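You operate a simulated robot arm through the tools that you are given. There is no shell and no other tool.

You are at the controls of a simulated robot arm. One attempt, no reset.

JOB
Touch up the bare spot on the big wheel with the red paint.
Fine: brush back in its cup, lid back on the pot. A coat counts when it lies all over at full strength: go over it till it gets no stronger.

It is judged by the outcome, as a careful person would: the job done as asked, and still so three seconds after it is handed in. It fails if anything else is knocked over, pushed out of place, dropped, spilled or broken. Lids that push on must go on centred and level and be pressed home; caps that screw on are set level and turned clockwise until they are tight.

ROBOT AND FRAMES
A 5-joint arm with a three-finger gripper, fixed in place. Base frame: the origin is at the foot of the arm, x ahead of it, y to its left, z up; the work surface is at about z = 800. Readings come in mm, degrees, newtons and seconds.
With the tool pointing down near the work surface it reaches from about 320 to 660 mm from the base axis. Its first joint turns from -166.0 to 166.0 degrees. The tool tilts only in the upright plane through the base axis and itself; it spins freely about its own axis. Payload 1.37 kg.
The TCP is the grasp point between the finger pads, 16 mm short of the fingertips. In the tool frame z runs along the fingers and y along their closing line. Largest opening 101 mm; the body of the gripper starts 82 mm behind the TCP.
Orientation is told as [roll, pitch, yaw] about the base's x, y, z axes, in that order, counted from this pose: with the fingers straight down and closing along the base's y, the tool's x points along the base's -x, its y along +y and its z along -z.

CONTROLS
- The arm moves only by the tool apply_moves. Its argument "deltas" is a list of rows, each an object (a shift or turn left out is 0, a gripper value left out holds the last) with "grip": the gripper command, from -1 (fully open) to 1 (shut), values between in proportion; "slide": the shift along the tool's x, y, z in units of 150 mm (1.0 is 150 mm), a list of three; "dr": the turn, a rotation vector about the tool's x, y, z in units of 45 degrees (1.0 is 45 degrees), a list of three. In form: [{"grip": grip, "slide": [dx, dy, dz], "dr": [ax, ay, az]}, ...]. A call has 1 to 20 rows; each row is the pose to reach, as a shift and turn from the pose commanded when the call began, along the tool's axes at that moment. A call with a number of a shift or a turn outside -1 to 1 is refused whole. A row lasts 0.2 s, in which the tool goes at most 50 mm and 8.6 degrees; a call with a longer step from one row to the next is refused whole, and so is a gripper value outside its range. Where a pose cannot be reached the arm comes as near as it can. A force on the tool above 40 N (or 10 N above the force at the start of the call, whichever is more), or a blocked arm, ends the call early, and 0.2 s more pass. The fingers move at their own pace (about 45 mm/s each) and stop on an object; they squeeze with about 22 N. The grip force told is the motor's: it shows also when the fingers shut on nothing. Time passes only in rows, and 0.2 s behind the last, so rows that repeat a pose let the fingers close. The reply holds the time, the measured pose of the TCP, the force on the tool along the base axes, the opening and the grip force, in the units named above and with some noise, with the torque about the TCP (base axes, N m) and any sound that the robot's microphone picked up.
- Cameras (640 x 400 px; columns grow to the right, rows downward): "scene" is fixed at [50.8, -499.3, 1581.4]; the picture's right is [0.83, -0.56, 0.00], its down [-0.37, -0.55, -0.75] and it looks along [0.42, 0.62, -0.66] (base axes); focal length 345 px, centre (320, 200). "wrist" rides on the gripper at [72, 20, -104] in the tool frame; the picture's right is [-0.27, 0.96, 0.00], its down [-0.76, -0.21, -0.62] and it looks along [-0.60, -0.16, 0.78] (tool axes); focal length 265 px, centre (320, 200). There is no depth. A picture from a camera that has moved, and an enlarged one, comes with that camera's place and axes in the base frame and with its lens.
- get_image(camera): a new picture of that camera. No time passes.
- lift_body(by): slides the trunk up (or, below 0, down) by that many mm; the arm rides with it, the base frame stays. It gives what a move gives, with no picture.
- zoom(camera, box): a new picture of the part [left, top, right, bottom] of that camera's present view, enlarged. No time passes.
- close_job(): hands the job in; it is judged then, once.

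Places have to be worked out from the pictures, the camera data and where the tool is seen. Open the gripper and draw the arm clear of the work before you hand the job in, unless the task says otherwise.

The tools are called by a JSON object that holds its "api" and its "payload". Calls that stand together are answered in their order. apply_moves: Moves the arm, as the interface text tells. Its arguments: {"type":"object","properties":{"deltas":{"type":"array"}},"required":["deltas"]} The other tools are called the same way: lift_body (by) slides the trunk up or down; get_image (camera) takes a picture; zoom (camera, box) takes an enlarged picture of a part of a camera's view; close_job () hands the job in.

At the start:

```text
t: 0.0
position: [456.3, 59.3, 1138.9]
tcp_rot: [0.0, 0.0, 0.1]
ft_force: [-1.2, 0.1, -0.5]
moment: [-0.01, 0.01, 0.02]
finger_gap: 100.4
finger_force: 0.0
trunk travel left (down, up): [-525.0, 65.0]
```

scene: 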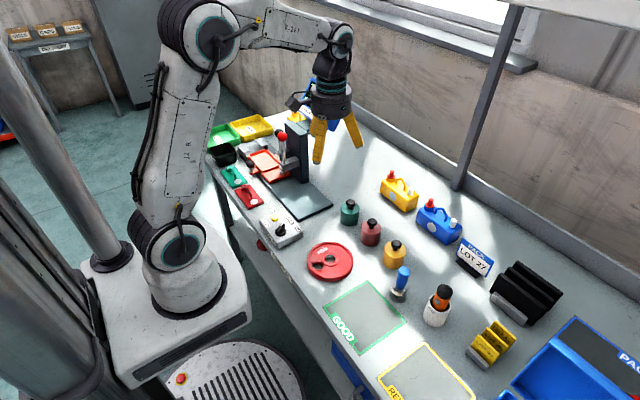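
wrist: 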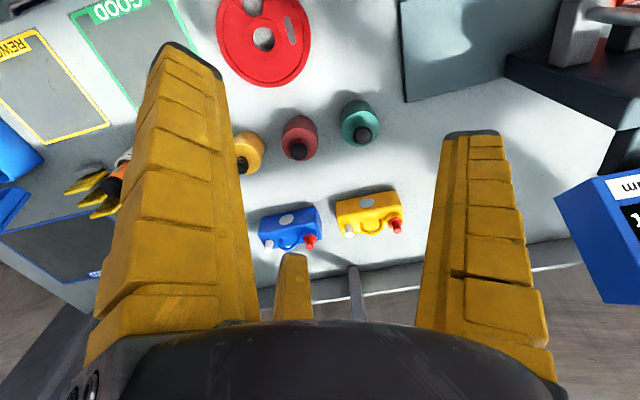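

I'll look closely at the bench before moving: the red wheel, the three pots, and the brush/cup objects.

{"api": "zoom", "payload": {"camera": "scene", "box": [290, 180, 450, 280]}}

{"api": "zoom", "payload": {"camera": "scene", "box": [370, 230, 530, 330]}}

{"api": "zoom", "payload": {"camera": "scene", "box": [200, 100, 360, 200]}}

{"api": "zoom", "payload": {"camera": "wrist", "box": [200, 0, 400, 125]}}

```text
4.00 times, centred on (370, 230) of scene
camera zoom: at [50.8, -499.3, 1581.4], right [0.83, -0.56, 0.0], down [-0.37, -0.55, -0.75], along [0.42, 0.62, -0.66], focal length 1381 px, centre (120, 80)
```

zoom: 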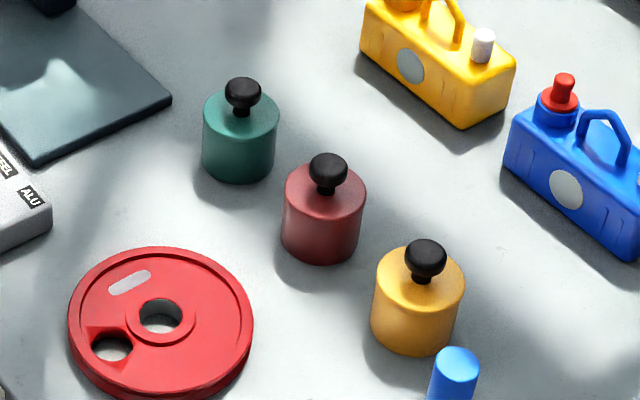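

```text
4.00 times, centred on (450, 280) of scene
camera zoom: at [50.8, -499.3, 1581.4], right [0.83, -0.56, 0.0], down [-0.37, -0.55, -0.75], along [0.42, 0.62, -0.66], focal length 1381 px, centre (-200, -120)
```

zoom: 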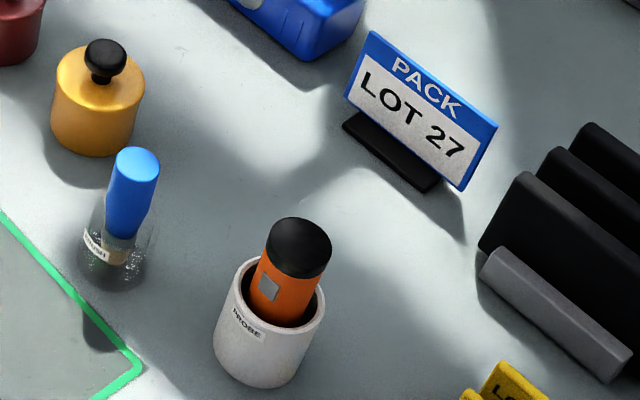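

```text
4.00 times, centred on (280, 150) of scene
camera zoom: at [50.8, -499.3, 1581.4], right [0.83, -0.56, 0.0], down [-0.37, -0.55, -0.75], along [0.42, 0.62, -0.66], focal length 1381 px, centre (480, 400)
```

zoom: 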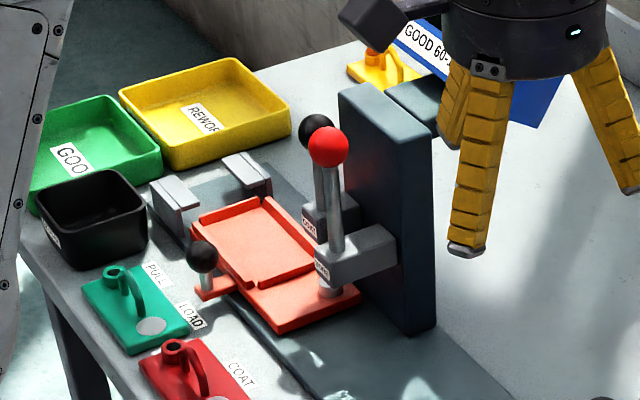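

```text
3.20 times, centred on (300, 62) of wrist
camera zoom: at [383.5, 77.6, 1242.9], right [0.27, 0.96, 0.0], down [0.76, -0.21, 0.62], along [0.6, -0.16, -0.78], focal length 849 px, centre (384, 640)
```

zoom: 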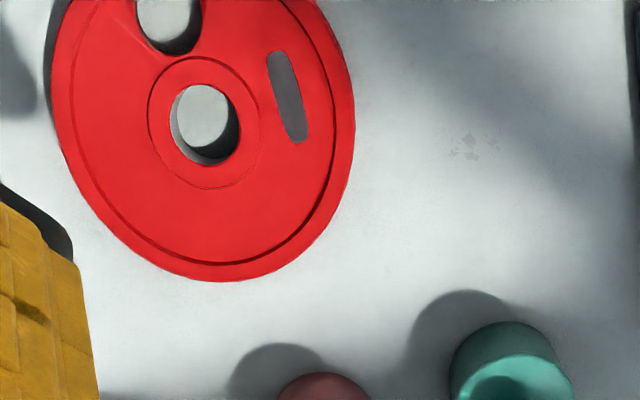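

The wheel is the red disc near (417, 0) with a grey lozenge bare spot. The red pot is near (573, 4), and the brush with the blue handle stands in a glass cup near (500, -195). I'll move down and over so the wrist camera gets a closer look.

{"api": "apply_moves", "payload": {"deltas": [{"grip": -1, "slide": [0.1, -0.1, 0.23]}, {"slide": [0.2, -0.2, 0.46]}, {"slide": [0.3, -0.3, 0.69]}, {"slide": [0.4, -0.4, 0.9]}]}}

{"api": "get_image", "payload": {"camera": "wrist"}}

```text
t: 1.0
position: [393.6, -1.7, 1004.1]
tcp_rot: [0.0, -0.1, 0.0]
ft_force: [-0.3, 0.3, 0.2]
moment: [0.01, -0.01, 0.03]
finger_gap: 100.6
finger_force: 0.0
trunk travel left (down, up): [-525.0, 65.0]
```

```text
taken
camera wrist: at [321.8, 17.2, 1107.1], right [0.27, 0.96, 0.0], down [0.76, -0.21, 0.62], along [0.6, -0.16, -0.78], focal length 265 px, centre (320, 200)
```

wrist: 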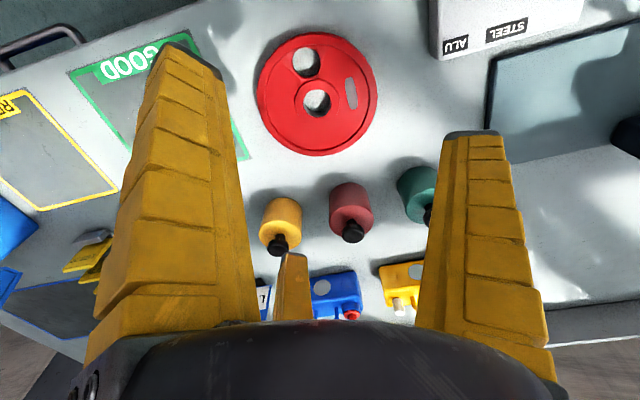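

Good view of the wheel and pots. I'll zoom into the wheel spot and the pots for detail.

{"api": "zoom", "payload": {"camera": "wrist", "box": [250, 25, 410, 125]}}

{"api": "zoom", "payload": {"camera": "wrist", "box": [280, 160, 440, 260]}}

```text
4.00 times, centred on (330, 75) of wrist
camera zoom: at [321.8, 17.2, 1107.1], right [0.27, 0.96, 0.0], down [0.76, -0.21, 0.62], along [0.6, -0.16, -0.78], focal length 1062 px, centre (280, 700)
```

zoom: 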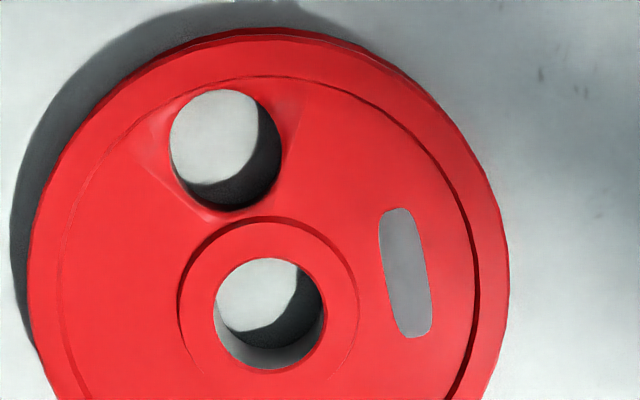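

```text
4.00 times, centred on (360, 210) of wrist
camera zoom: at [321.8, 17.2, 1107.1], right [0.27, 0.96, 0.0], down [0.76, -0.21, 0.62], along [0.6, -0.16, -0.78], focal length 1062 px, centre (160, 160)
```

zoom: 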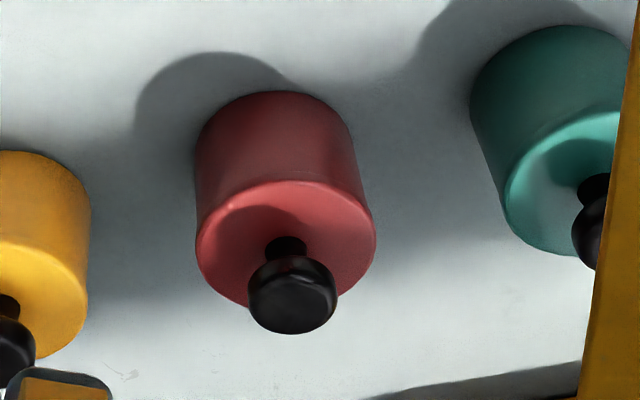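

The spot looks about 33×12 mm, centred near (413, 26), on the recessed web of the wheel. The red pot is near (564, -5) with its knob at z≈873. I'll go closer to the pot to see how its lid fits.

{"api": "apply_moves", "payload": {"deltas": [{"slide": [-0.25, 0.0, 0.1]}, {"slide": [-0.5, 0.0, 0.2]}, {"slide": [-0.7, 0.0, 0.33]}, {"slide": [-0.7, 0.0, 0.33]}]}}

{"api": "get_image", "payload": {"camera": "wrist"}}

```text
t: 2.0
position: [501.9, -2.1, 954.2]
tcp_rot: [0.0, -0.1, -0.1]
ft_force: [-0.7, -0.8, -0.2]
moment: [0.0, -0.01, 0.03]
finger_gap: 100.4
finger_force: 0.1
trunk travel left (down, up): [-525.0, 65.0]
```

```text
taken
camera wrist: at [430.0, 16.8, 1058.2], right [0.27, 0.96, 0.0], down [0.76, -0.21, 0.62], along [0.6, -0.16, -0.78], focal length 265 px, centre (320, 200)
```

wrist: 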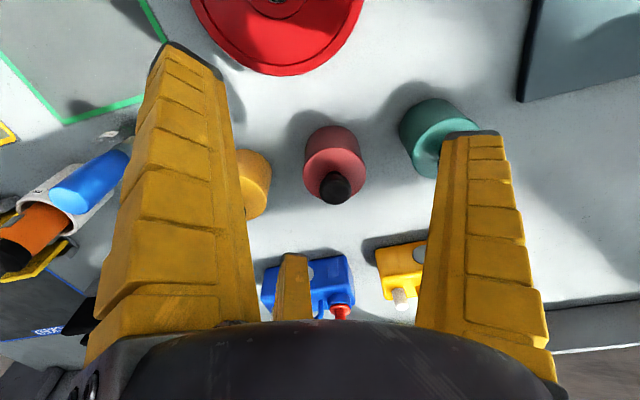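

I'll zoom on the red pot from here.

{"api": "zoom", "payload": {"camera": "wrist", "box": [280, 110, 400, 210]}}

{"api": "zoom", "payload": {"camera": "scene", "box": [345, 200, 405, 250]}}

{"api": "get_image", "payload": {"camera": "scene"}}

```text
4.00 times, centred on (340, 160) of wrist
camera zoom: at [430.0, 16.8, 1058.2], right [0.27, 0.96, 0.0], down [0.76, -0.21, 0.62], along [0.6, -0.16, -0.78], focal length 1062 px, centre (240, 360)
```

zoom: 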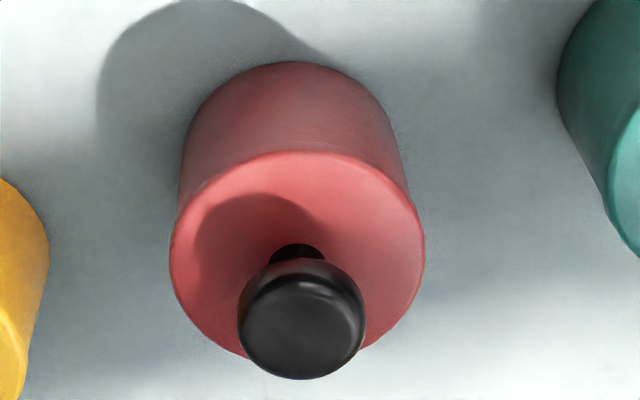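

```text
8.00 times, centred on (375, 225) of scene
camera zoom: at [50.8, -499.3, 1581.4], right [0.83, -0.56, 0.0], down [-0.37, -0.55, -0.75], along [0.42, 0.62, -0.66], focal length 2763 px, centre (-120, 0)
```

zoom: 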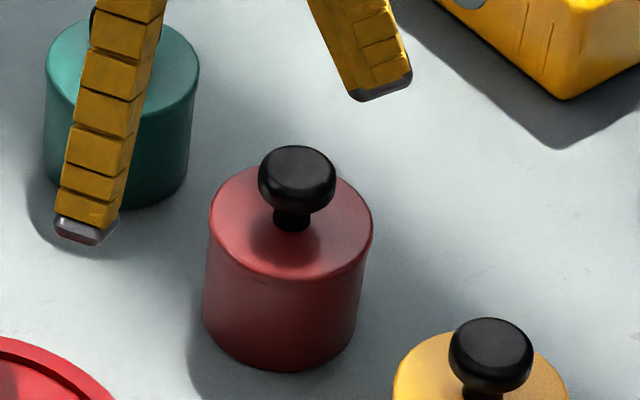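

```text
taken
```

scene: 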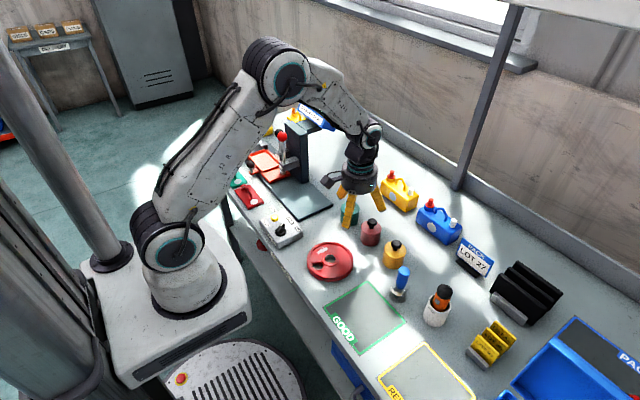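

By intersecting two wrist views, I put the lid top at about (563.7, -7.2, 849.5) with radius ≈30. The knob is ≈26 mm across with its top at ≈879. I'll move above it with the fingers half closed and check the alignment.

{"api": "apply_moves", "payload": {"deltas": [{"grip": 0.0, "slide": [-0.208, -0.022, 0.08]}, {"slide": [-0.416, -0.0433, 0.163]}, {"slide": [-0.416, -0.0433, 0.163]}, {"slide": [-0.416, -0.0433, 0.163]}]}}

{"api": "get_image", "payload": {"camera": "wrist"}}

{"api": "get_image", "payload": {"camera": "scene"}}

```text
t: 3.0
position: [566.0, -7.6, 928.2]
tcp_rot: [0.0, 0.0, -0.1]
ft_force: [-0.8, 0.3, -0.5]
moment: [-0.02, 0.02, 0.0]
finger_gap: 54.3
finger_force: 2.6
trunk travel left (down, up): [-525.0, 65.0]
```

```text
taken
camera wrist: at [493.7, 12.4, 1032.8], right [0.27, 0.96, 0.0], down [0.76, -0.21, 0.62], along [0.6, -0.16, -0.78], focal length 265 px, centre (320, 200)
```

wrist: 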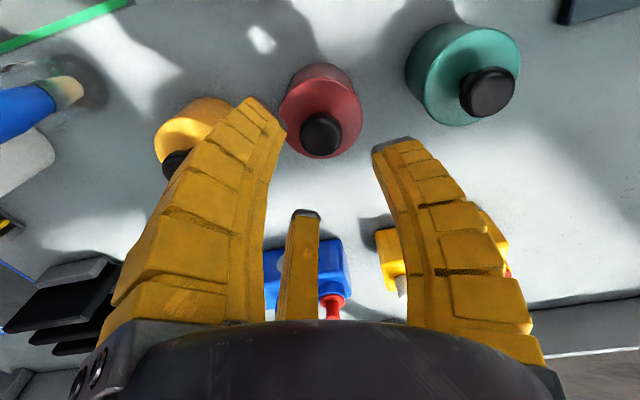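

```text
taken
```

scene: 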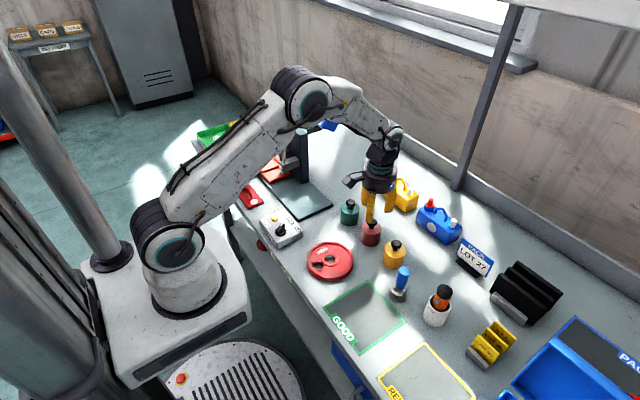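

The knob appears nearly in line. I'll zoom to measure the remaining offset.

{"api": "zoom", "payload": {"camera": "wrist", "box": [270, 50, 390, 170]}}

{"api": "zoom", "payload": {"camera": "scene", "box": [340, 180, 410, 250]}}

```text
3.33 times, centred on (330, 110) of wrist
camera zoom: at [493.7, 12.4, 1032.8], right [0.27, 0.96, 0.0], down [0.76, -0.21, 0.62], along [0.6, -0.16, -0.78], focal length 885 px, centre (287, 500)
```

zoom: 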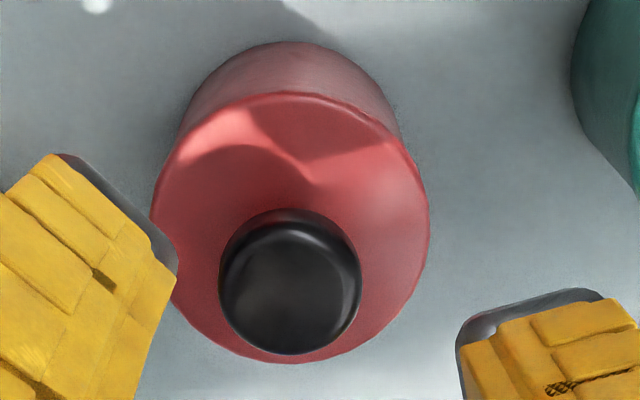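

```text
5.71 times, centred on (375, 215) of scene
camera zoom: at [50.8, -499.3, 1581.4], right [0.83, -0.56, 0.0], down [-0.37, -0.55, -0.75], along [0.42, 0.62, -0.66], focal length 1973 px, centre (6, 114)
```

zoom: 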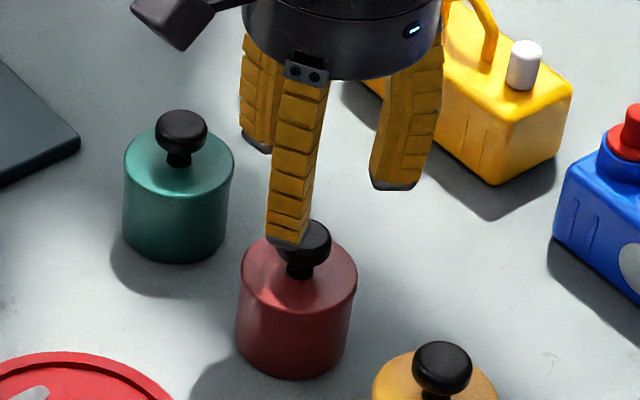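

The knob axis measures about (563.4, -6.5), roughly 2 mm behind the tool and 1 mm to its left. I'll correct that and descend around the knob without closing.

{"api": "apply_moves", "payload": {"deltas": [{"slide": [0.0153, 0.0073, 0.13]}, {"slide": [0.0153, 0.0073, 0.26]}, {"slide": [0.0153, 0.0073, 0.36]}, {"slide": [0.0153, 0.0073, 0.3987]}, {"slide": [0.0153, 0.0073, 0.3987]}]}}

{"api": "get_image", "payload": {"camera": "wrist"}}

{"api": "zoom", "payload": {"camera": "scene", "box": [340, 180, 410, 250]}}

```text
t: 4.2
position: [560.4, -5.3, 868.8]
tcp_rot: [0.0, -0.1, 0.1]
ft_force: [0.1, -0.4, 0.1]
moment: [0.03, 0.0, 0.02]
finger_gap: 54.0
finger_force: 3.5
trunk travel left (down, up): [-525.0, 65.0]
```

```text
taken
camera wrist: at [487.7, 12.7, 973.6], right [0.27, 0.96, 0.0], down [0.76, -0.21, 0.62], along [0.6, -0.16, -0.78], focal length 265 px, centre (320, 200)
```

wrist: 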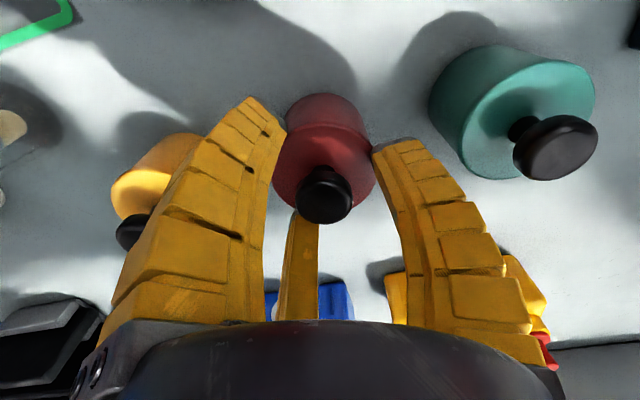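

```text
5.71 times, centred on (375, 215) of scene
camera zoom: at [50.8, -499.3, 1581.4], right [0.83, -0.56, 0.0], down [-0.37, -0.55, -0.75], along [0.42, 0.62, -0.66], focal length 1973 px, centre (6, 114)
```

zoom: 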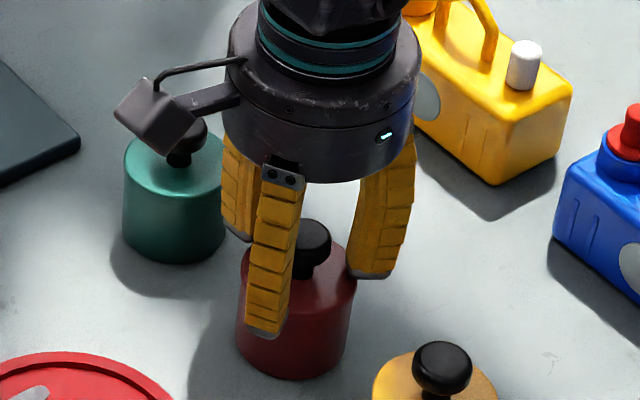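

The visible gripper has three jaws, at about 95°, 205° and 335° around the tool. It will centre the knob in x as well as y. The camera pose puts the TCP ~3.5 mm short in x, so I'll zoom to confirm before correcting.

{"api": "zoom", "payload": {"camera": "wrist", "box": [240, 80, 400, 240]}}

```text
2.50 times, centred on (320, 160) of wrist
camera zoom: at [487.7, 12.7, 973.6], right [0.27, 0.96, 0.0], down [0.76, -0.21, 0.62], along [0.6, -0.16, -0.78], focal length 664 px, centre (320, 300)
```

zoom: 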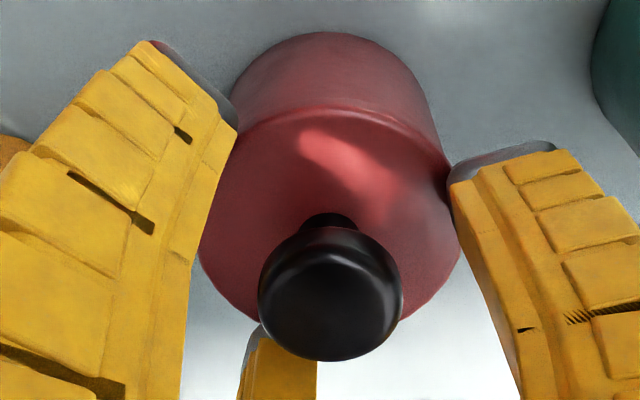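

The knob centre is about 3 mm ahead of and 1.5 mm to the left of the tool. I'll nudge and verify.

{"api": "apply_moves", "payload": {"deltas": [{"slide": [-0.02, 0.01, 0.0]}, {"slide": [-0.02, 0.01, 0.0]}, {"slide": [-0.02, 0.01, 0.0]}]}}

{"api": "zoom", "payload": {"camera": "wrist", "box": [240, 80, 400, 240]}}

```text
t: 5.0
position: [563.6, -4.6, 870.0]
tcp_rot: [0.1, 0.0, 0.0]
ft_force: [0.7, 1.1, -0.6]
moment: [0.01, 0.01, -0.01]
finger_gap: 54.1
finger_force: 2.6
trunk travel left (down, up): [-525.0, 65.0]
```

```text
2.50 times, centred on (320, 160) of wrist
camera zoom: at [491.1, 14.5, 974.1], right [0.27, 0.96, 0.0], down [0.76, -0.21, 0.62], along [0.6, -0.16, -0.78], focal length 664 px, centre (320, 300)
```

zoom: 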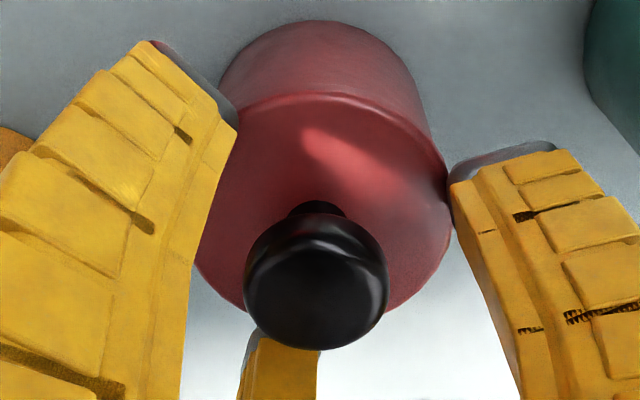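

The knob now sits on the tool axis (column 316, row 283 vs expected 320, 280). I'll close on it.

{"api": "apply_moves", "payload": {"deltas": [{"grip": 0.3}, {"grip": 0.6}, {"grip": 1.0}, {"grip": 1.0}, {"grip": 1.0}]}}

{"api": "zoom", "payload": {"camera": "wrist", "box": [240, 80, 400, 240]}}

{"api": "zoom", "payload": {"camera": "scene", "box": [340, 180, 410, 250]}}

```text
t: 6.2
position: [563.8, -5.1, 870.2]
tcp_rot: [0.0, 0.0, -0.1]
ft_force: [-0.8, -0.6, -0.2]
moment: [0.01, 0.03, -0.03]
finger_gap: 23.9
finger_force: 21.8
trunk travel left (down, up): [-525.0, 65.0]
heard: snap
```

```text
2.50 times, centred on (320, 160) of wrist
camera zoom: at [491.0, 14.5, 974.1], right [0.27, 0.96, 0.0], down [0.76, -0.21, 0.62], along [0.6, -0.16, -0.78], focal length 664 px, centre (320, 300)
```

zoom: 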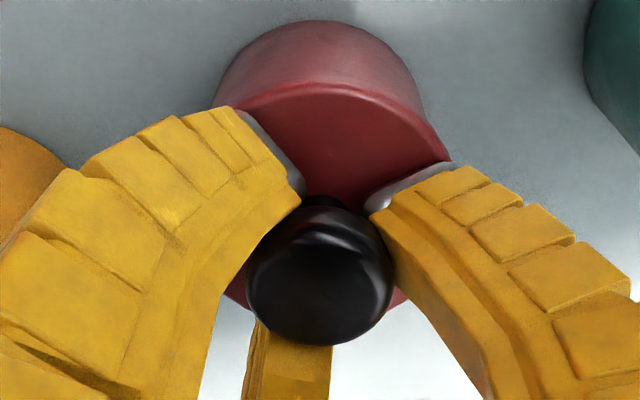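

```text
5.71 times, centred on (375, 215) of scene
camera zoom: at [50.8, -499.3, 1581.4], right [0.83, -0.56, 0.0], down [-0.37, -0.55, -0.75], along [0.42, 0.62, -0.66], focal length 1973 px, centre (6, 114)
```

zoom: 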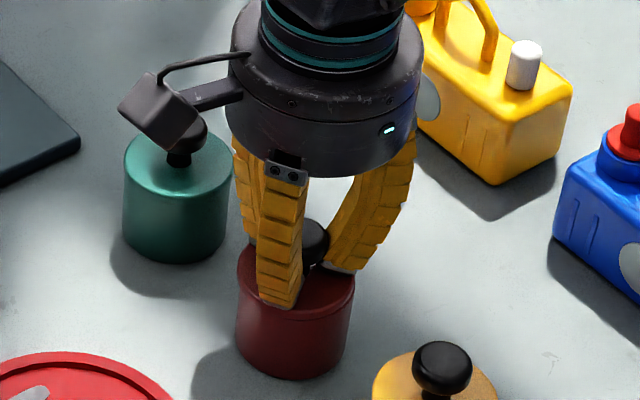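

Grip is on the knob (gap 23.9, 22 N) and I heard a snap, probably the push-fit lid or the jaws seating. I'll lift a few mm while watching the force.

{"api": "apply_moves", "payload": {"deltas": [{"grip": 1.0, "slide": [0, 0, -0.01]}, {"slide": [0, 0, -0.02]}, {"slide": [0, 0, -0.03]}, {"slide": [0, 0, -0.04]}]}}

{"api": "zoom", "payload": {"camera": "wrist", "box": [240, 80, 400, 240]}}

{"api": "zoom", "payload": {"camera": "scene", "box": [340, 180, 410, 250]}}

```text
t: 7.2
position: [563.7, -5.9, 874.5]
tcp_rot: [-0.1, 0.0, 0.1]
ft_force: [0.4, -0.2, -1.0]
moment: [-0.03, 0.01, -0.01]
finger_gap: 23.9
finger_force: 22.1
trunk travel left (down, up): [-525.0, 65.0]
```

```text
2.50 times, centred on (320, 160) of wrist
camera zoom: at [490.6, 13.8, 979.9], right [0.27, 0.96, 0.0], down [0.76, -0.21, 0.62], along [0.6, -0.16, -0.78], focal length 664 px, centre (320, 300)
```

zoom: 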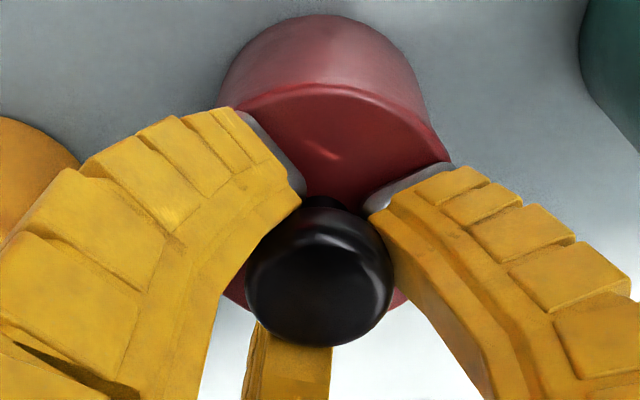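

```text
5.71 times, centred on (375, 215) of scene
camera zoom: at [50.8, -499.3, 1581.4], right [0.83, -0.56, 0.0], down [-0.37, -0.55, -0.75], along [0.42, 0.62, -0.66], focal length 1973 px, centre (6, 114)
```

zoom: 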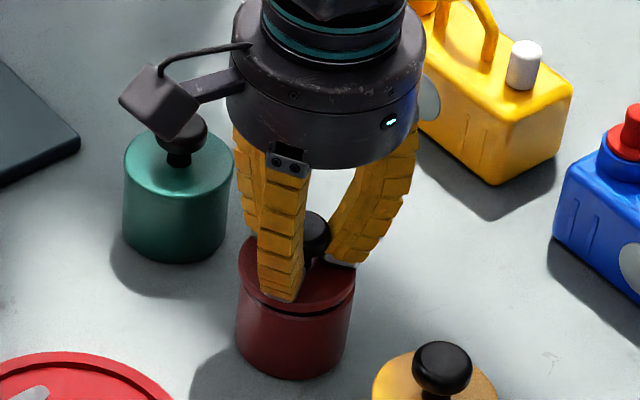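

The lid has come free: there is a visible gap under it and no extra force. I'll lift it clear and look at its underside and the open pot.

{"api": "apply_moves", "payload": {"deltas": [{"grip": 1.0, "slide": [0, 0, -0.1]}, {"slide": [0, 0, -0.25]}, {"slide": [0, 0, -0.4]}, {"slide": [0, 0, -0.5]}, {"slide": [0, 0, -0.5]}]}}

{"api": "get_image", "payload": {"camera": "wrist"}}

{"api": "zoom", "payload": {"camera": "scene", "box": [330, 170, 420, 260]}}

```text
t: 8.4
position: [563.0, -4.3, 951.0]
tcp_rot: [0.0, 0.1, -0.1]
ft_force: [0.1, 0.1, -0.4]
moment: [0.04, -0.03, 0.02]
finger_gap: 24.1
finger_force: 21.7
trunk travel left (down, up): [-525.0, 65.0]
```

```text
taken
camera wrist: at [491.7, 13.8, 1055.1], right [0.27, 0.96, 0.0], down [0.76, -0.21, 0.62], along [0.6, -0.16, -0.78], focal length 265 px, centre (320, 200)
```

wrist: 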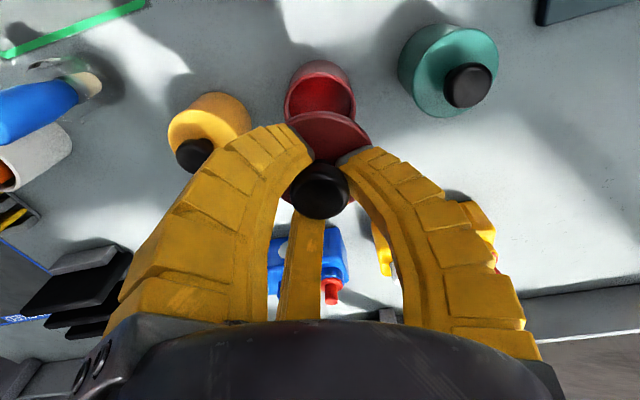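

```text
4.44 times, centred on (375, 215) of scene
camera zoom: at [50.8, -499.3, 1581.4], right [0.83, -0.56, 0.0], down [-0.37, -0.55, -0.75], along [0.42, 0.62, -0.66], focal length 1535 px, centre (76, 133)
```

zoom: 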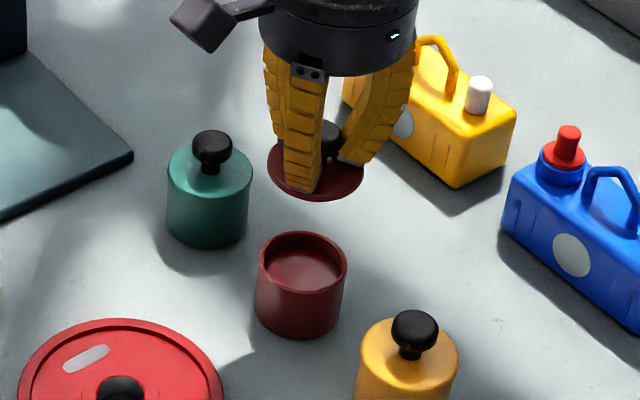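

The lid is a thin disc and the pot now stands open with red paint inside. I'll carry the lid to the clear bench area near (482, 133), between the teal pot and the dark plate.

{"api": "apply_moves", "payload": {"deltas": [{"grip": 1.0, "slide": [0.136, 0.232, 0]}, {"slide": [0.272, 0.464, 0]}, {"slide": [0.408, 0.696, 0]}, {"slide": [0.545, 0.928, 0]}, {"slide": [0.545, 0.928, 0]}]}}

{"api": "get_image", "payload": {"camera": "wrist"}}

{"api": "get_image", "payload": {"camera": "scene"}}

```text
t: 9.6
position: [483.0, 137.4, 951.6]
tcp_rot: [0.0, 0.0, -0.1]
ft_force: [0.4, -0.7, -0.5]
moment: [0.01, 0.04, 0.01]
finger_gap: 23.6
finger_force: 22.0
trunk travel left (down, up): [-525.0, 65.0]
```

```text
taken
camera wrist: at [411.1, 154.9, 1055.6], right [0.27, 0.96, 0.0], down [0.76, -0.21, 0.62], along [0.6, -0.17, -0.78], focal length 265 px, centre (320, 200)
```

wrist: 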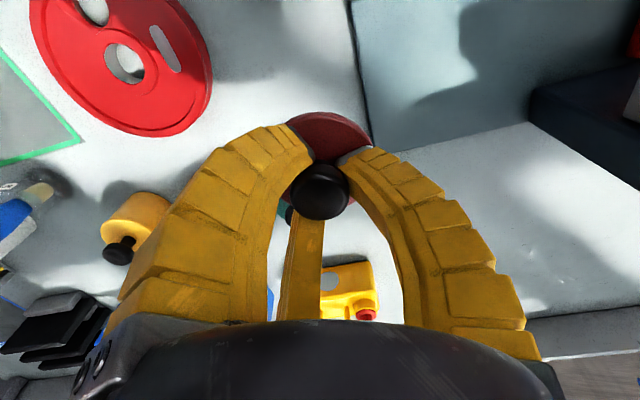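

```text
taken
```

scene: 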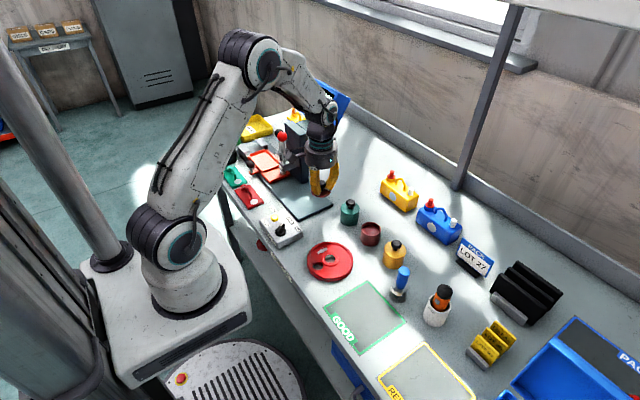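

The plate edge works out at y≈171, which is a bit close. I'll shift 14 mm toward -y and lower most of the way, then zoom to see the lid's bottom.

{"api": "apply_moves", "payload": {"deltas": [{"grip": 1.0, "slide": [0, -0.093, 0.1]}, {"slide": [0, -0.093, 0.35]}, {"slide": [0, -0.093, 0.6]}, {"slide": [0, -0.093, 0.7]}, {"slide": [0, -0.093, 0.7]}]}}

{"api": "zoom", "payload": {"camera": "scene", "box": [290, 150, 360, 220]}}

{"api": "get_image", "payload": {"camera": "wrist"}}

```text
t: 10.8
position: [484.0, 119.0, 847.4]
tcp_rot: [-0.1, 0.0, 0.1]
ft_force: [-0.2, 0.6, -0.4]
moment: [0.03, 0.03, 0.01]
finger_gap: 23.6
finger_force: 21.9
trunk travel left (down, up): [-525.0, 65.0]
```

```text
5.71 times, centred on (325, 185) of scene
camera zoom: at [50.8, -499.3, 1581.4], right [0.83, -0.56, 0.0], down [-0.37, -0.55, -0.75], along [0.42, 0.62, -0.66], focal length 1973 px, centre (291, 286)
```

zoom: 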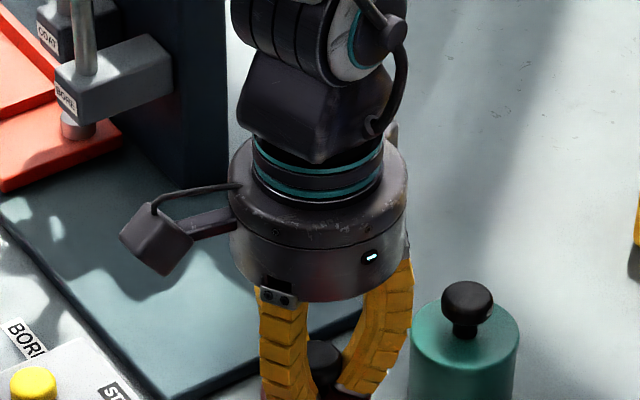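

```text
taken
camera wrist: at [411.2, 137.1, 951.5], right [0.27, 0.96, 0.0], down [0.76, -0.21, 0.62], along [0.6, -0.16, -0.78], focal length 265 px, centre (320, 200)
```

wrist: 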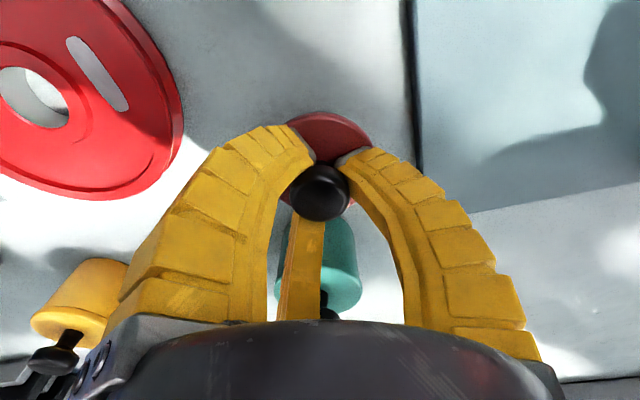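

The lid is over clear bench (actual TCP ≈(483, 117, 847.5)) and nothing is under it. I'll lower gradually and watch for contact force.

{"api": "apply_moves", "payload": {"deltas": [{"grip": 1.0, "slide": [0, 0, 0.03]}, {"slide": [0, 0, 0.06]}, {"slide": [0, 0, 0.08]}]}}

{"api": "zoom", "payload": {"camera": "scene", "box": [290, 175, 360, 245]}}

```text
t: 11.6
position: [482.6, 119.6, 834.1]
tcp_rot: [0.0, 0.0, -0.1]
ft_force: [0.3, -0.1, -0.4]
moment: [0.01, 0.02, 0.06]
finger_gap: 23.2
finger_force: 21.6
trunk travel left (down, up): [-525.0, 65.0]
```

```text
5.71 times, centred on (325, 210) of scene
camera zoom: at [50.8, -499.3, 1581.4], right [0.83, -0.56, 0.0], down [-0.37, -0.55, -0.75], along [0.42, 0.62, -0.66], focal length 1973 px, centre (291, 143)
```

zoom: 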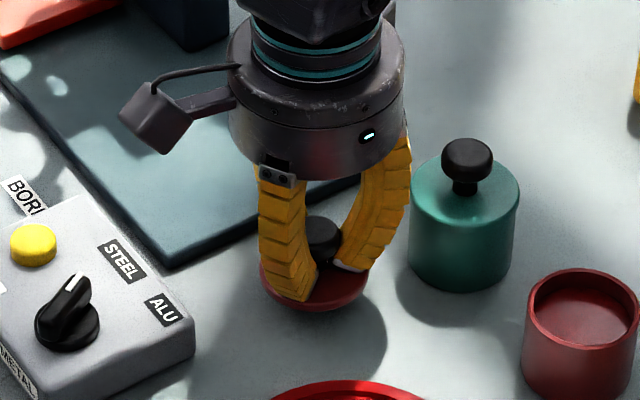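

No contact yet. The lid looks about 6 mm thick, so I'm continuing down in small steps.

{"api": "apply_moves", "payload": {"deltas": [{"grip": 1.0, "slide": [0, 0, 0.01]}, {"slide": [0, 0, 0.018]}]}}

{"api": "apply_moves", "payload": {"deltas": [{"grip": 1.0, "slide": [0, 0, 0.008]}, {"slide": [0, 0, 0.013]}]}}

```text
t: 12.2
position: [481.0, 119.6, 830.2]
tcp_rot: [0.0, 0.0, 0.0]
ft_force: [0.7, -0.1, -1.4]
moment: [0.0, 0.0, 0.01]
finger_gap: 22.8
finger_force: 22.6
trunk travel left (down, up): [-525.0, 65.0]
```

```text
t: 12.8
position: [482.8, 119.6, 830.2]
tcp_rot: [0.0, 0.1, -0.1]
ft_force: [0.3, 0.0, 0.0]
moment: [-0.01, 0.0, 0.01]
finger_gap: 22.5
finger_force: 22.3
trunk travel left (down, up): [-525.0, 65.0]
```

Force is still near zero but the finger gap is shrinking slightly, so the lid may be touching or the knob creeping in the jaws. I'll look.

{"api": "zoom", "payload": {"camera": "scene", "box": [305, 190, 345, 230]}}

{"api": "zoom", "payload": {"camera": "wrist", "box": [240, 80, 400, 240]}}

```text
10.00 times, centred on (325, 210) of scene
camera zoom: at [50.8, -499.3, 1581.4], right [0.83, -0.56, 0.0], down [-0.37, -0.55, -0.75], along [0.42, 0.62, -0.66], focal length 3453 px, centre (270, 100)
```

zoom: 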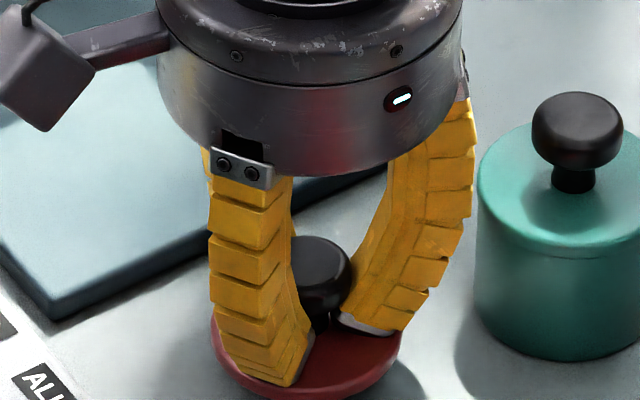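

```text
2.50 times, centred on (320, 160) of wrist
camera zoom: at [410.1, 138.6, 932.9], right [0.27, 0.96, 0.0], down [0.76, -0.21, 0.62], along [0.6, -0.16, -0.78], focal length 664 px, centre (320, 300)
```

zoom: 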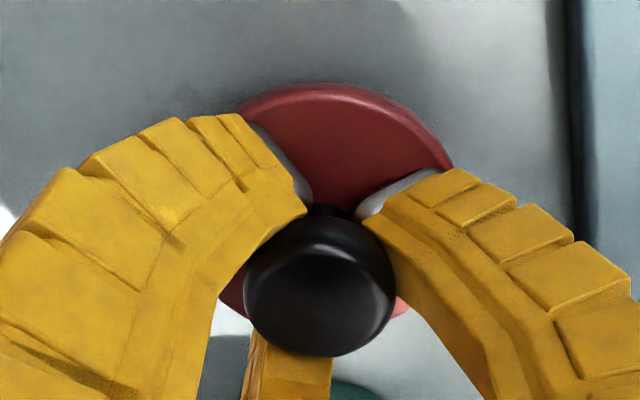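

The lid is down: its rim and plug rest on the bench and the jaws slid ~5 mm down the knob. I'll open the jaws and rise straight up.

{"api": "apply_moves", "payload": {"deltas": [{"grip": 0.5}, {"grip": 0.0}, {"grip": 0.0}, {"grip": 0.0, "slide": [0, 0, -0.05]}, {"slide": [0, 0, -0.2]}, {"slide": [0, 0, -0.45]}, {"slide": [0, 0, -0.7]}]}}

{"api": "get_image", "payload": {"camera": "wrist"}}

{"api": "get_image", "payload": {"camera": "scene"}}

```text
t: 14.4
position: [480.7, 117.1, 934.9]
tcp_rot: [0.0, 0.0, -0.1]
ft_force: [-0.1, -0.5, 0.5]
moment: [0.02, 0.01, 0.0]
finger_gap: 54.5
finger_force: 2.6
trunk travel left (down, up): [-525.0, 65.0]
```

```text
taken
camera wrist: at [408.9, 135.3, 1039.3], right [0.27, 0.96, 0.0], down [0.76, -0.21, 0.62], along [0.6, -0.16, -0.78], focal length 265 px, centre (320, 200)
```

wrist: 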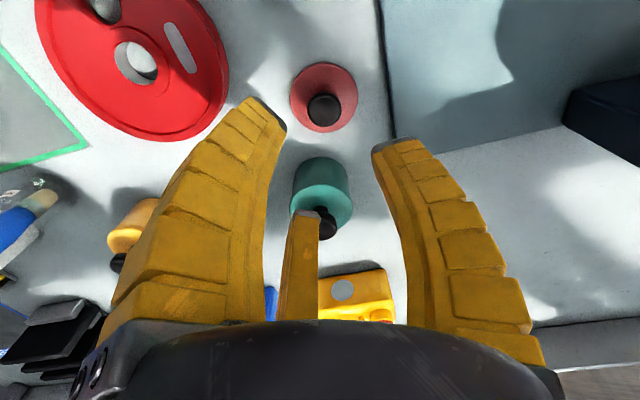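

```text
taken
```

scene: 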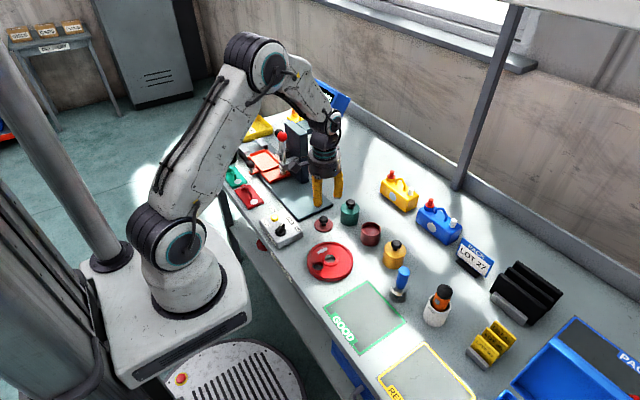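

The lid lies flat on the bench. I'll zoom to record its exact place for later, and look at the brush cup in the scene.

{"api": "zoom", "payload": {"camera": "wrist", "box": [270, 40, 390, 160]}}

{"api": "zoom", "payload": {"camera": "scene", "box": [370, 250, 430, 310]}}

```text
3.33 times, centred on (330, 100) of wrist
camera zoom: at [408.9, 135.3, 1039.3], right [0.27, 0.96, 0.0], down [0.76, -0.21, 0.62], along [0.6, -0.16, -0.78], focal length 885 px, centre (287, 533)
```

zoom: 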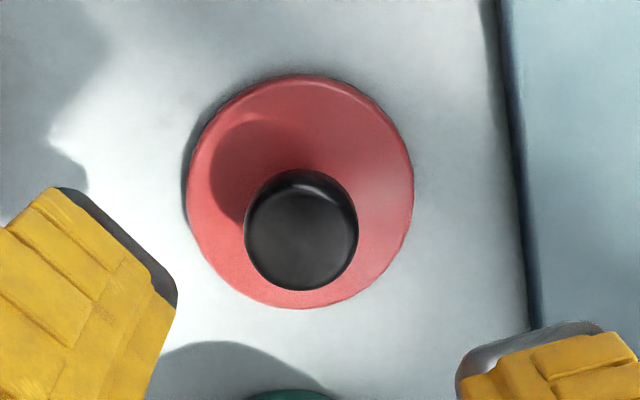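

```text
6.67 times, centred on (400, 280) of scene
camera zoom: at [50.8, -499.3, 1581.4], right [0.83, -0.56, 0.0], down [-0.37, -0.55, -0.75], along [0.42, 0.62, -0.66], focal length 2302 px, centre (-213, -333)
```

zoom: 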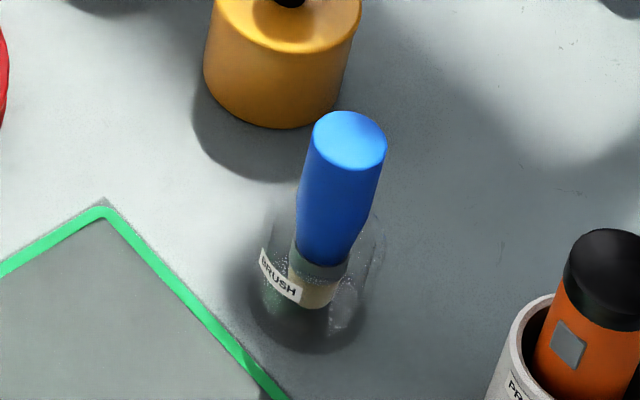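

I'll check how the lid sits and how thick it is, because I need that to judge the re-fit later.

{"api": "zoom", "payload": {"camera": "scene", "box": [300, 200, 350, 250]}}

{"api": "zoom", "payload": {"camera": "scene", "box": [345, 205, 395, 255]}}

```text
8.00 times, centred on (325, 225) of scene
camera zoom: at [50.8, -499.3, 1581.4], right [0.83, -0.56, 0.0], down [-0.37, -0.55, -0.75], along [0.42, 0.62, -0.66], focal length 2763 px, centre (280, 0)
```

zoom: 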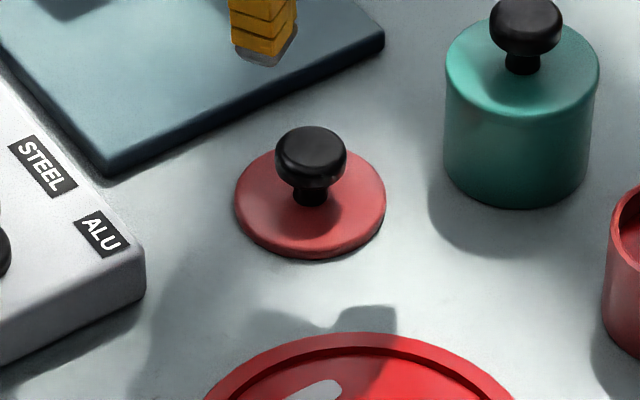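

```text
8.00 times, centred on (370, 230) of scene
camera zoom: at [50.8, -499.3, 1581.4], right [0.83, -0.56, 0.0], down [-0.37, -0.55, -0.75], along [0.42, 0.62, -0.66], focal length 2763 px, centre (-80, -40)
```

zoom: 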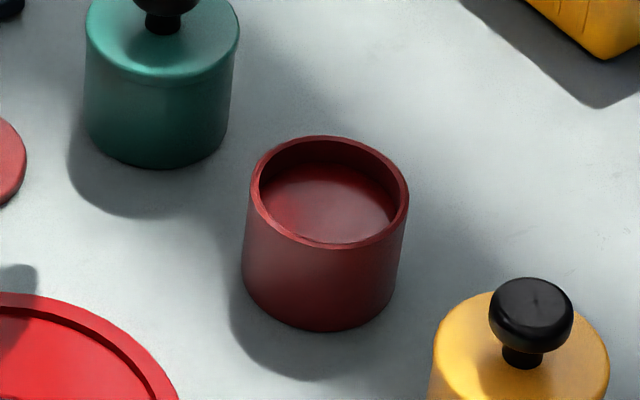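

The lid lies flat at about (479, 118), lid top z≈805. Next is the brush cup near (495, -198). I'll rise and travel there high for a close look.

{"api": "apply_moves", "payload": {"deltas": [{"grip": 0.0, "slide": [0, 0, -0.3]}, {"slide": [0.05, -0.2, -0.45]}, {"slide": [0.12, -0.5, -0.45]}, {"slide": [0.2, -0.8, -0.45]}, {"slide": [0.25, -0.97, -0.45]}]}}

{"api": "apply_moves", "payload": {"deltas": [{"grip": -0.2, "slide": [0.05, -0.3, 0]}, {"slide": [0.1, -0.6, 0]}, {"slide": [0.1, -0.9, 0]}, {"slide": [0.1, -0.93, 0]}]}}

{"api": "get_image", "payload": {"camera": "wrist"}}

```text
t: 15.6
position: [444.8, -25.2, 1000.3]
tcp_rot: [-0.1, 0.0, 0.0]
ft_force: [-0.8, 0.2, 0.5]
moment: [0.04, 0.01, 0.02]
finger_gap: 54.4
finger_force: 2.6
trunk travel left (down, up): [-525.0, 65.0]
```

```text
t: 16.6
position: [430.1, -165.5, 1002.6]
tcp_rot: [-0.1, -0.1, 0.0]
ft_force: [0.1, 0.9, 0.1]
moment: [0.03, 0.02, 0.0]
finger_gap: 64.0
finger_force: 2.2
trunk travel left (down, up): [-525.0, 65.0]
```

```text
taken
camera wrist: at [357.8, -147.1, 1106.9], right [0.26, 0.96, 0.0], down [0.76, -0.21, 0.62], along [0.6, -0.16, -0.78], focal length 265 px, centre (320, 200)
```

wrist: 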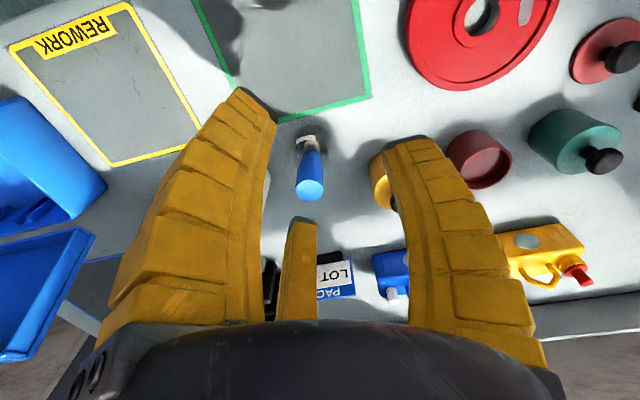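

The brush stands upright in its cup. I'll zoom to locate the handle top and the cup base.

{"api": "zoom", "payload": {"camera": "wrist", "box": [270, 110, 350, 210]}}

{"api": "zoom", "payload": {"camera": "wrist", "box": [400, 0, 560, 100]}}

```text
4.00 times, centred on (310, 160) of wrist
camera zoom: at [357.8, -147.1, 1106.9], right [0.26, 0.96, 0.0], down [0.76, -0.21, 0.62], along [0.6, -0.16, -0.78], focal length 1062 px, centre (360, 360)
```

zoom: 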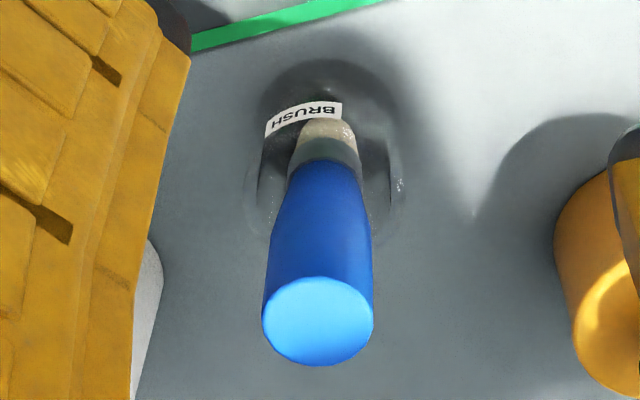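

```text
4.00 times, centred on (480, 50) of wrist
camera zoom: at [357.8, -147.1, 1106.9], right [0.26, 0.96, 0.0], down [0.76, -0.21, 0.62], along [0.6, -0.16, -0.78], focal length 1062 px, centre (-320, 800)
```

zoom: 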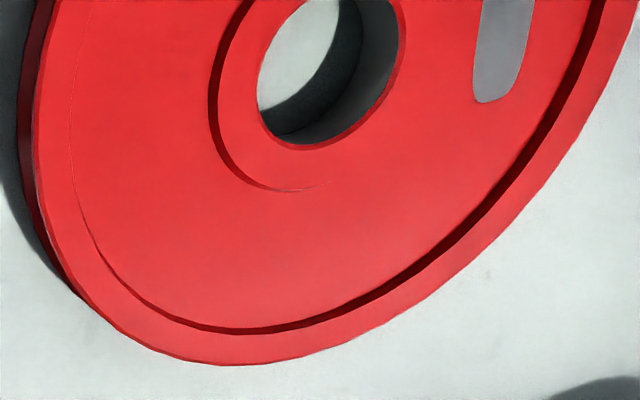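

The handle axis is at about (498, -197), with its top at z≈905, diameter ≈26 mm and upright. I'll move above it and re-measure.

{"api": "apply_moves", "payload": {"deltas": [{"grip": -0.2, "slide": [-0.15, -0.07, 0.12]}, {"slide": [-0.3, -0.14, 0.26]}, {"slide": [-0.455, -0.2, 0.387]}, {"slide": [-0.455, -0.2, 0.387]}]}}

{"api": "get_image", "payload": {"camera": "wrist"}}

{"api": "zoom", "payload": {"camera": "wrist", "box": [260, 60, 380, 180]}}

```text
t: 17.6
position: [497.4, -196.8, 944.2]
tcp_rot: [0.0, 0.0, 0.0]
ft_force: [0.5, 0.8, -0.2]
moment: [0.01, 0.01, 0.01]
finger_gap: 64.2
finger_force: 2.8
trunk travel left (down, up): [-525.0, 65.0]
```

```text
taken
camera wrist: at [425.6, -178.5, 1048.0], right [0.27, 0.96, 0.0], down [0.76, -0.21, 0.62], along [0.6, -0.16, -0.78], focal length 265 px, centre (320, 200)
```

wrist: 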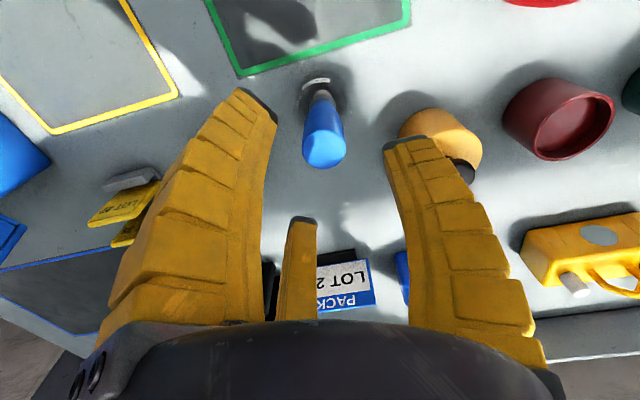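

```text
3.33 times, centred on (320, 120) of wrist
camera zoom: at [425.6, -178.5, 1048.0], right [0.27, 0.96, 0.0], down [0.76, -0.21, 0.62], along [0.6, -0.16, -0.78], focal length 885 px, centre (320, 467)
```

zoom: 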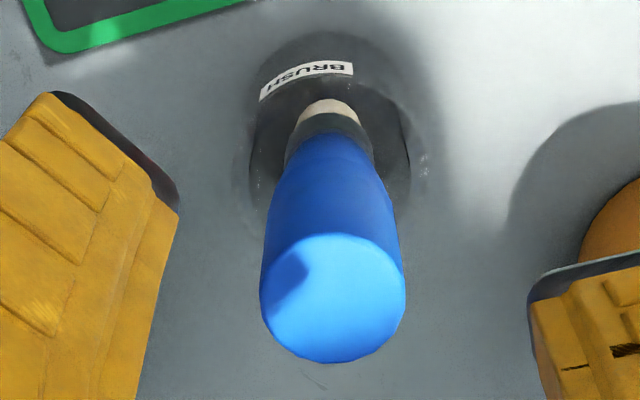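

Handle top triangulates to (498.8, -196.8, 904). I'll nudge by (+1.2, +1.7) and descend to TCP z≈884 around the handle.

{"api": "apply_moves", "payload": {"deltas": [{"grip": -0.2, "slide": [-0.008, 0.0113, 0.1]}, {"slide": [-0.008, 0.0113, 0.22]}, {"slide": [-0.008, 0.0113, 0.34]}, {"slide": [-0.008, 0.0113, 0.4]}, {"slide": [-0.008, 0.0113, 0.4]}]}}

{"api": "zoom", "payload": {"camera": "wrist", "box": [240, 80, 400, 240]}}

{"api": "zoom", "payload": {"camera": "scene", "box": [360, 220, 460, 320]}}

```text
t: 18.8
position: [499.4, -192.0, 884.1]
tcp_rot: [0.0, 0.0, 0.0]
ft_force: [-0.1, 0.1, -0.2]
moment: [-0.01, 0.01, 0.0]
finger_gap: 64.3
finger_force: 2.9
trunk travel left (down, up): [-525.0, 65.0]
```

```text
2.50 times, centred on (320, 160) of wrist
camera zoom: at [427.4, -174.6, 987.7], right [0.27, 0.96, 0.0], down [0.76, -0.21, 0.62], along [0.6, -0.16, -0.78], focal length 664 px, centre (320, 300)
```

zoom: 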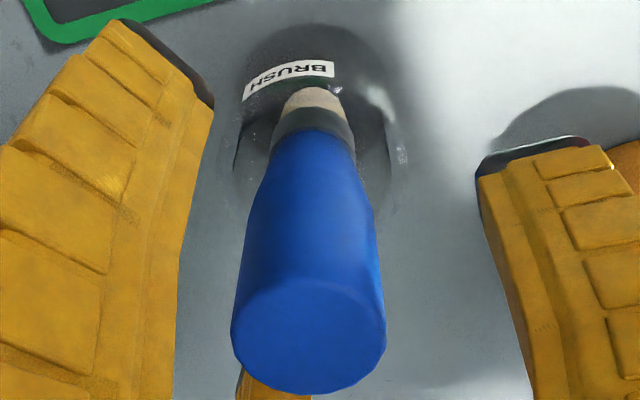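

```text
4.00 times, centred on (410, 270) of scene
camera zoom: at [50.8, -499.3, 1581.4], right [0.83, -0.56, 0.0], down [-0.37, -0.55, -0.75], along [0.42, 0.62, -0.66], focal length 1381 px, centre (-40, -80)
```

zoom: 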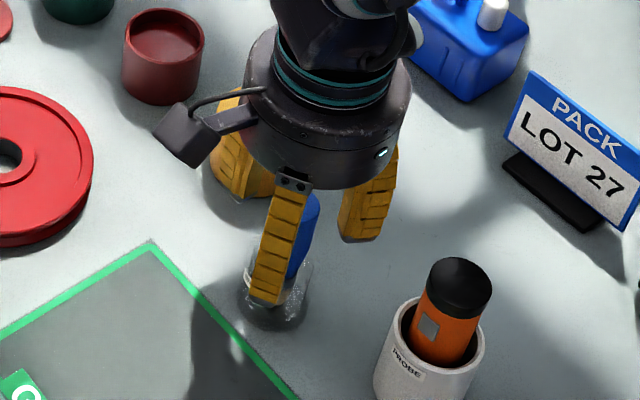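

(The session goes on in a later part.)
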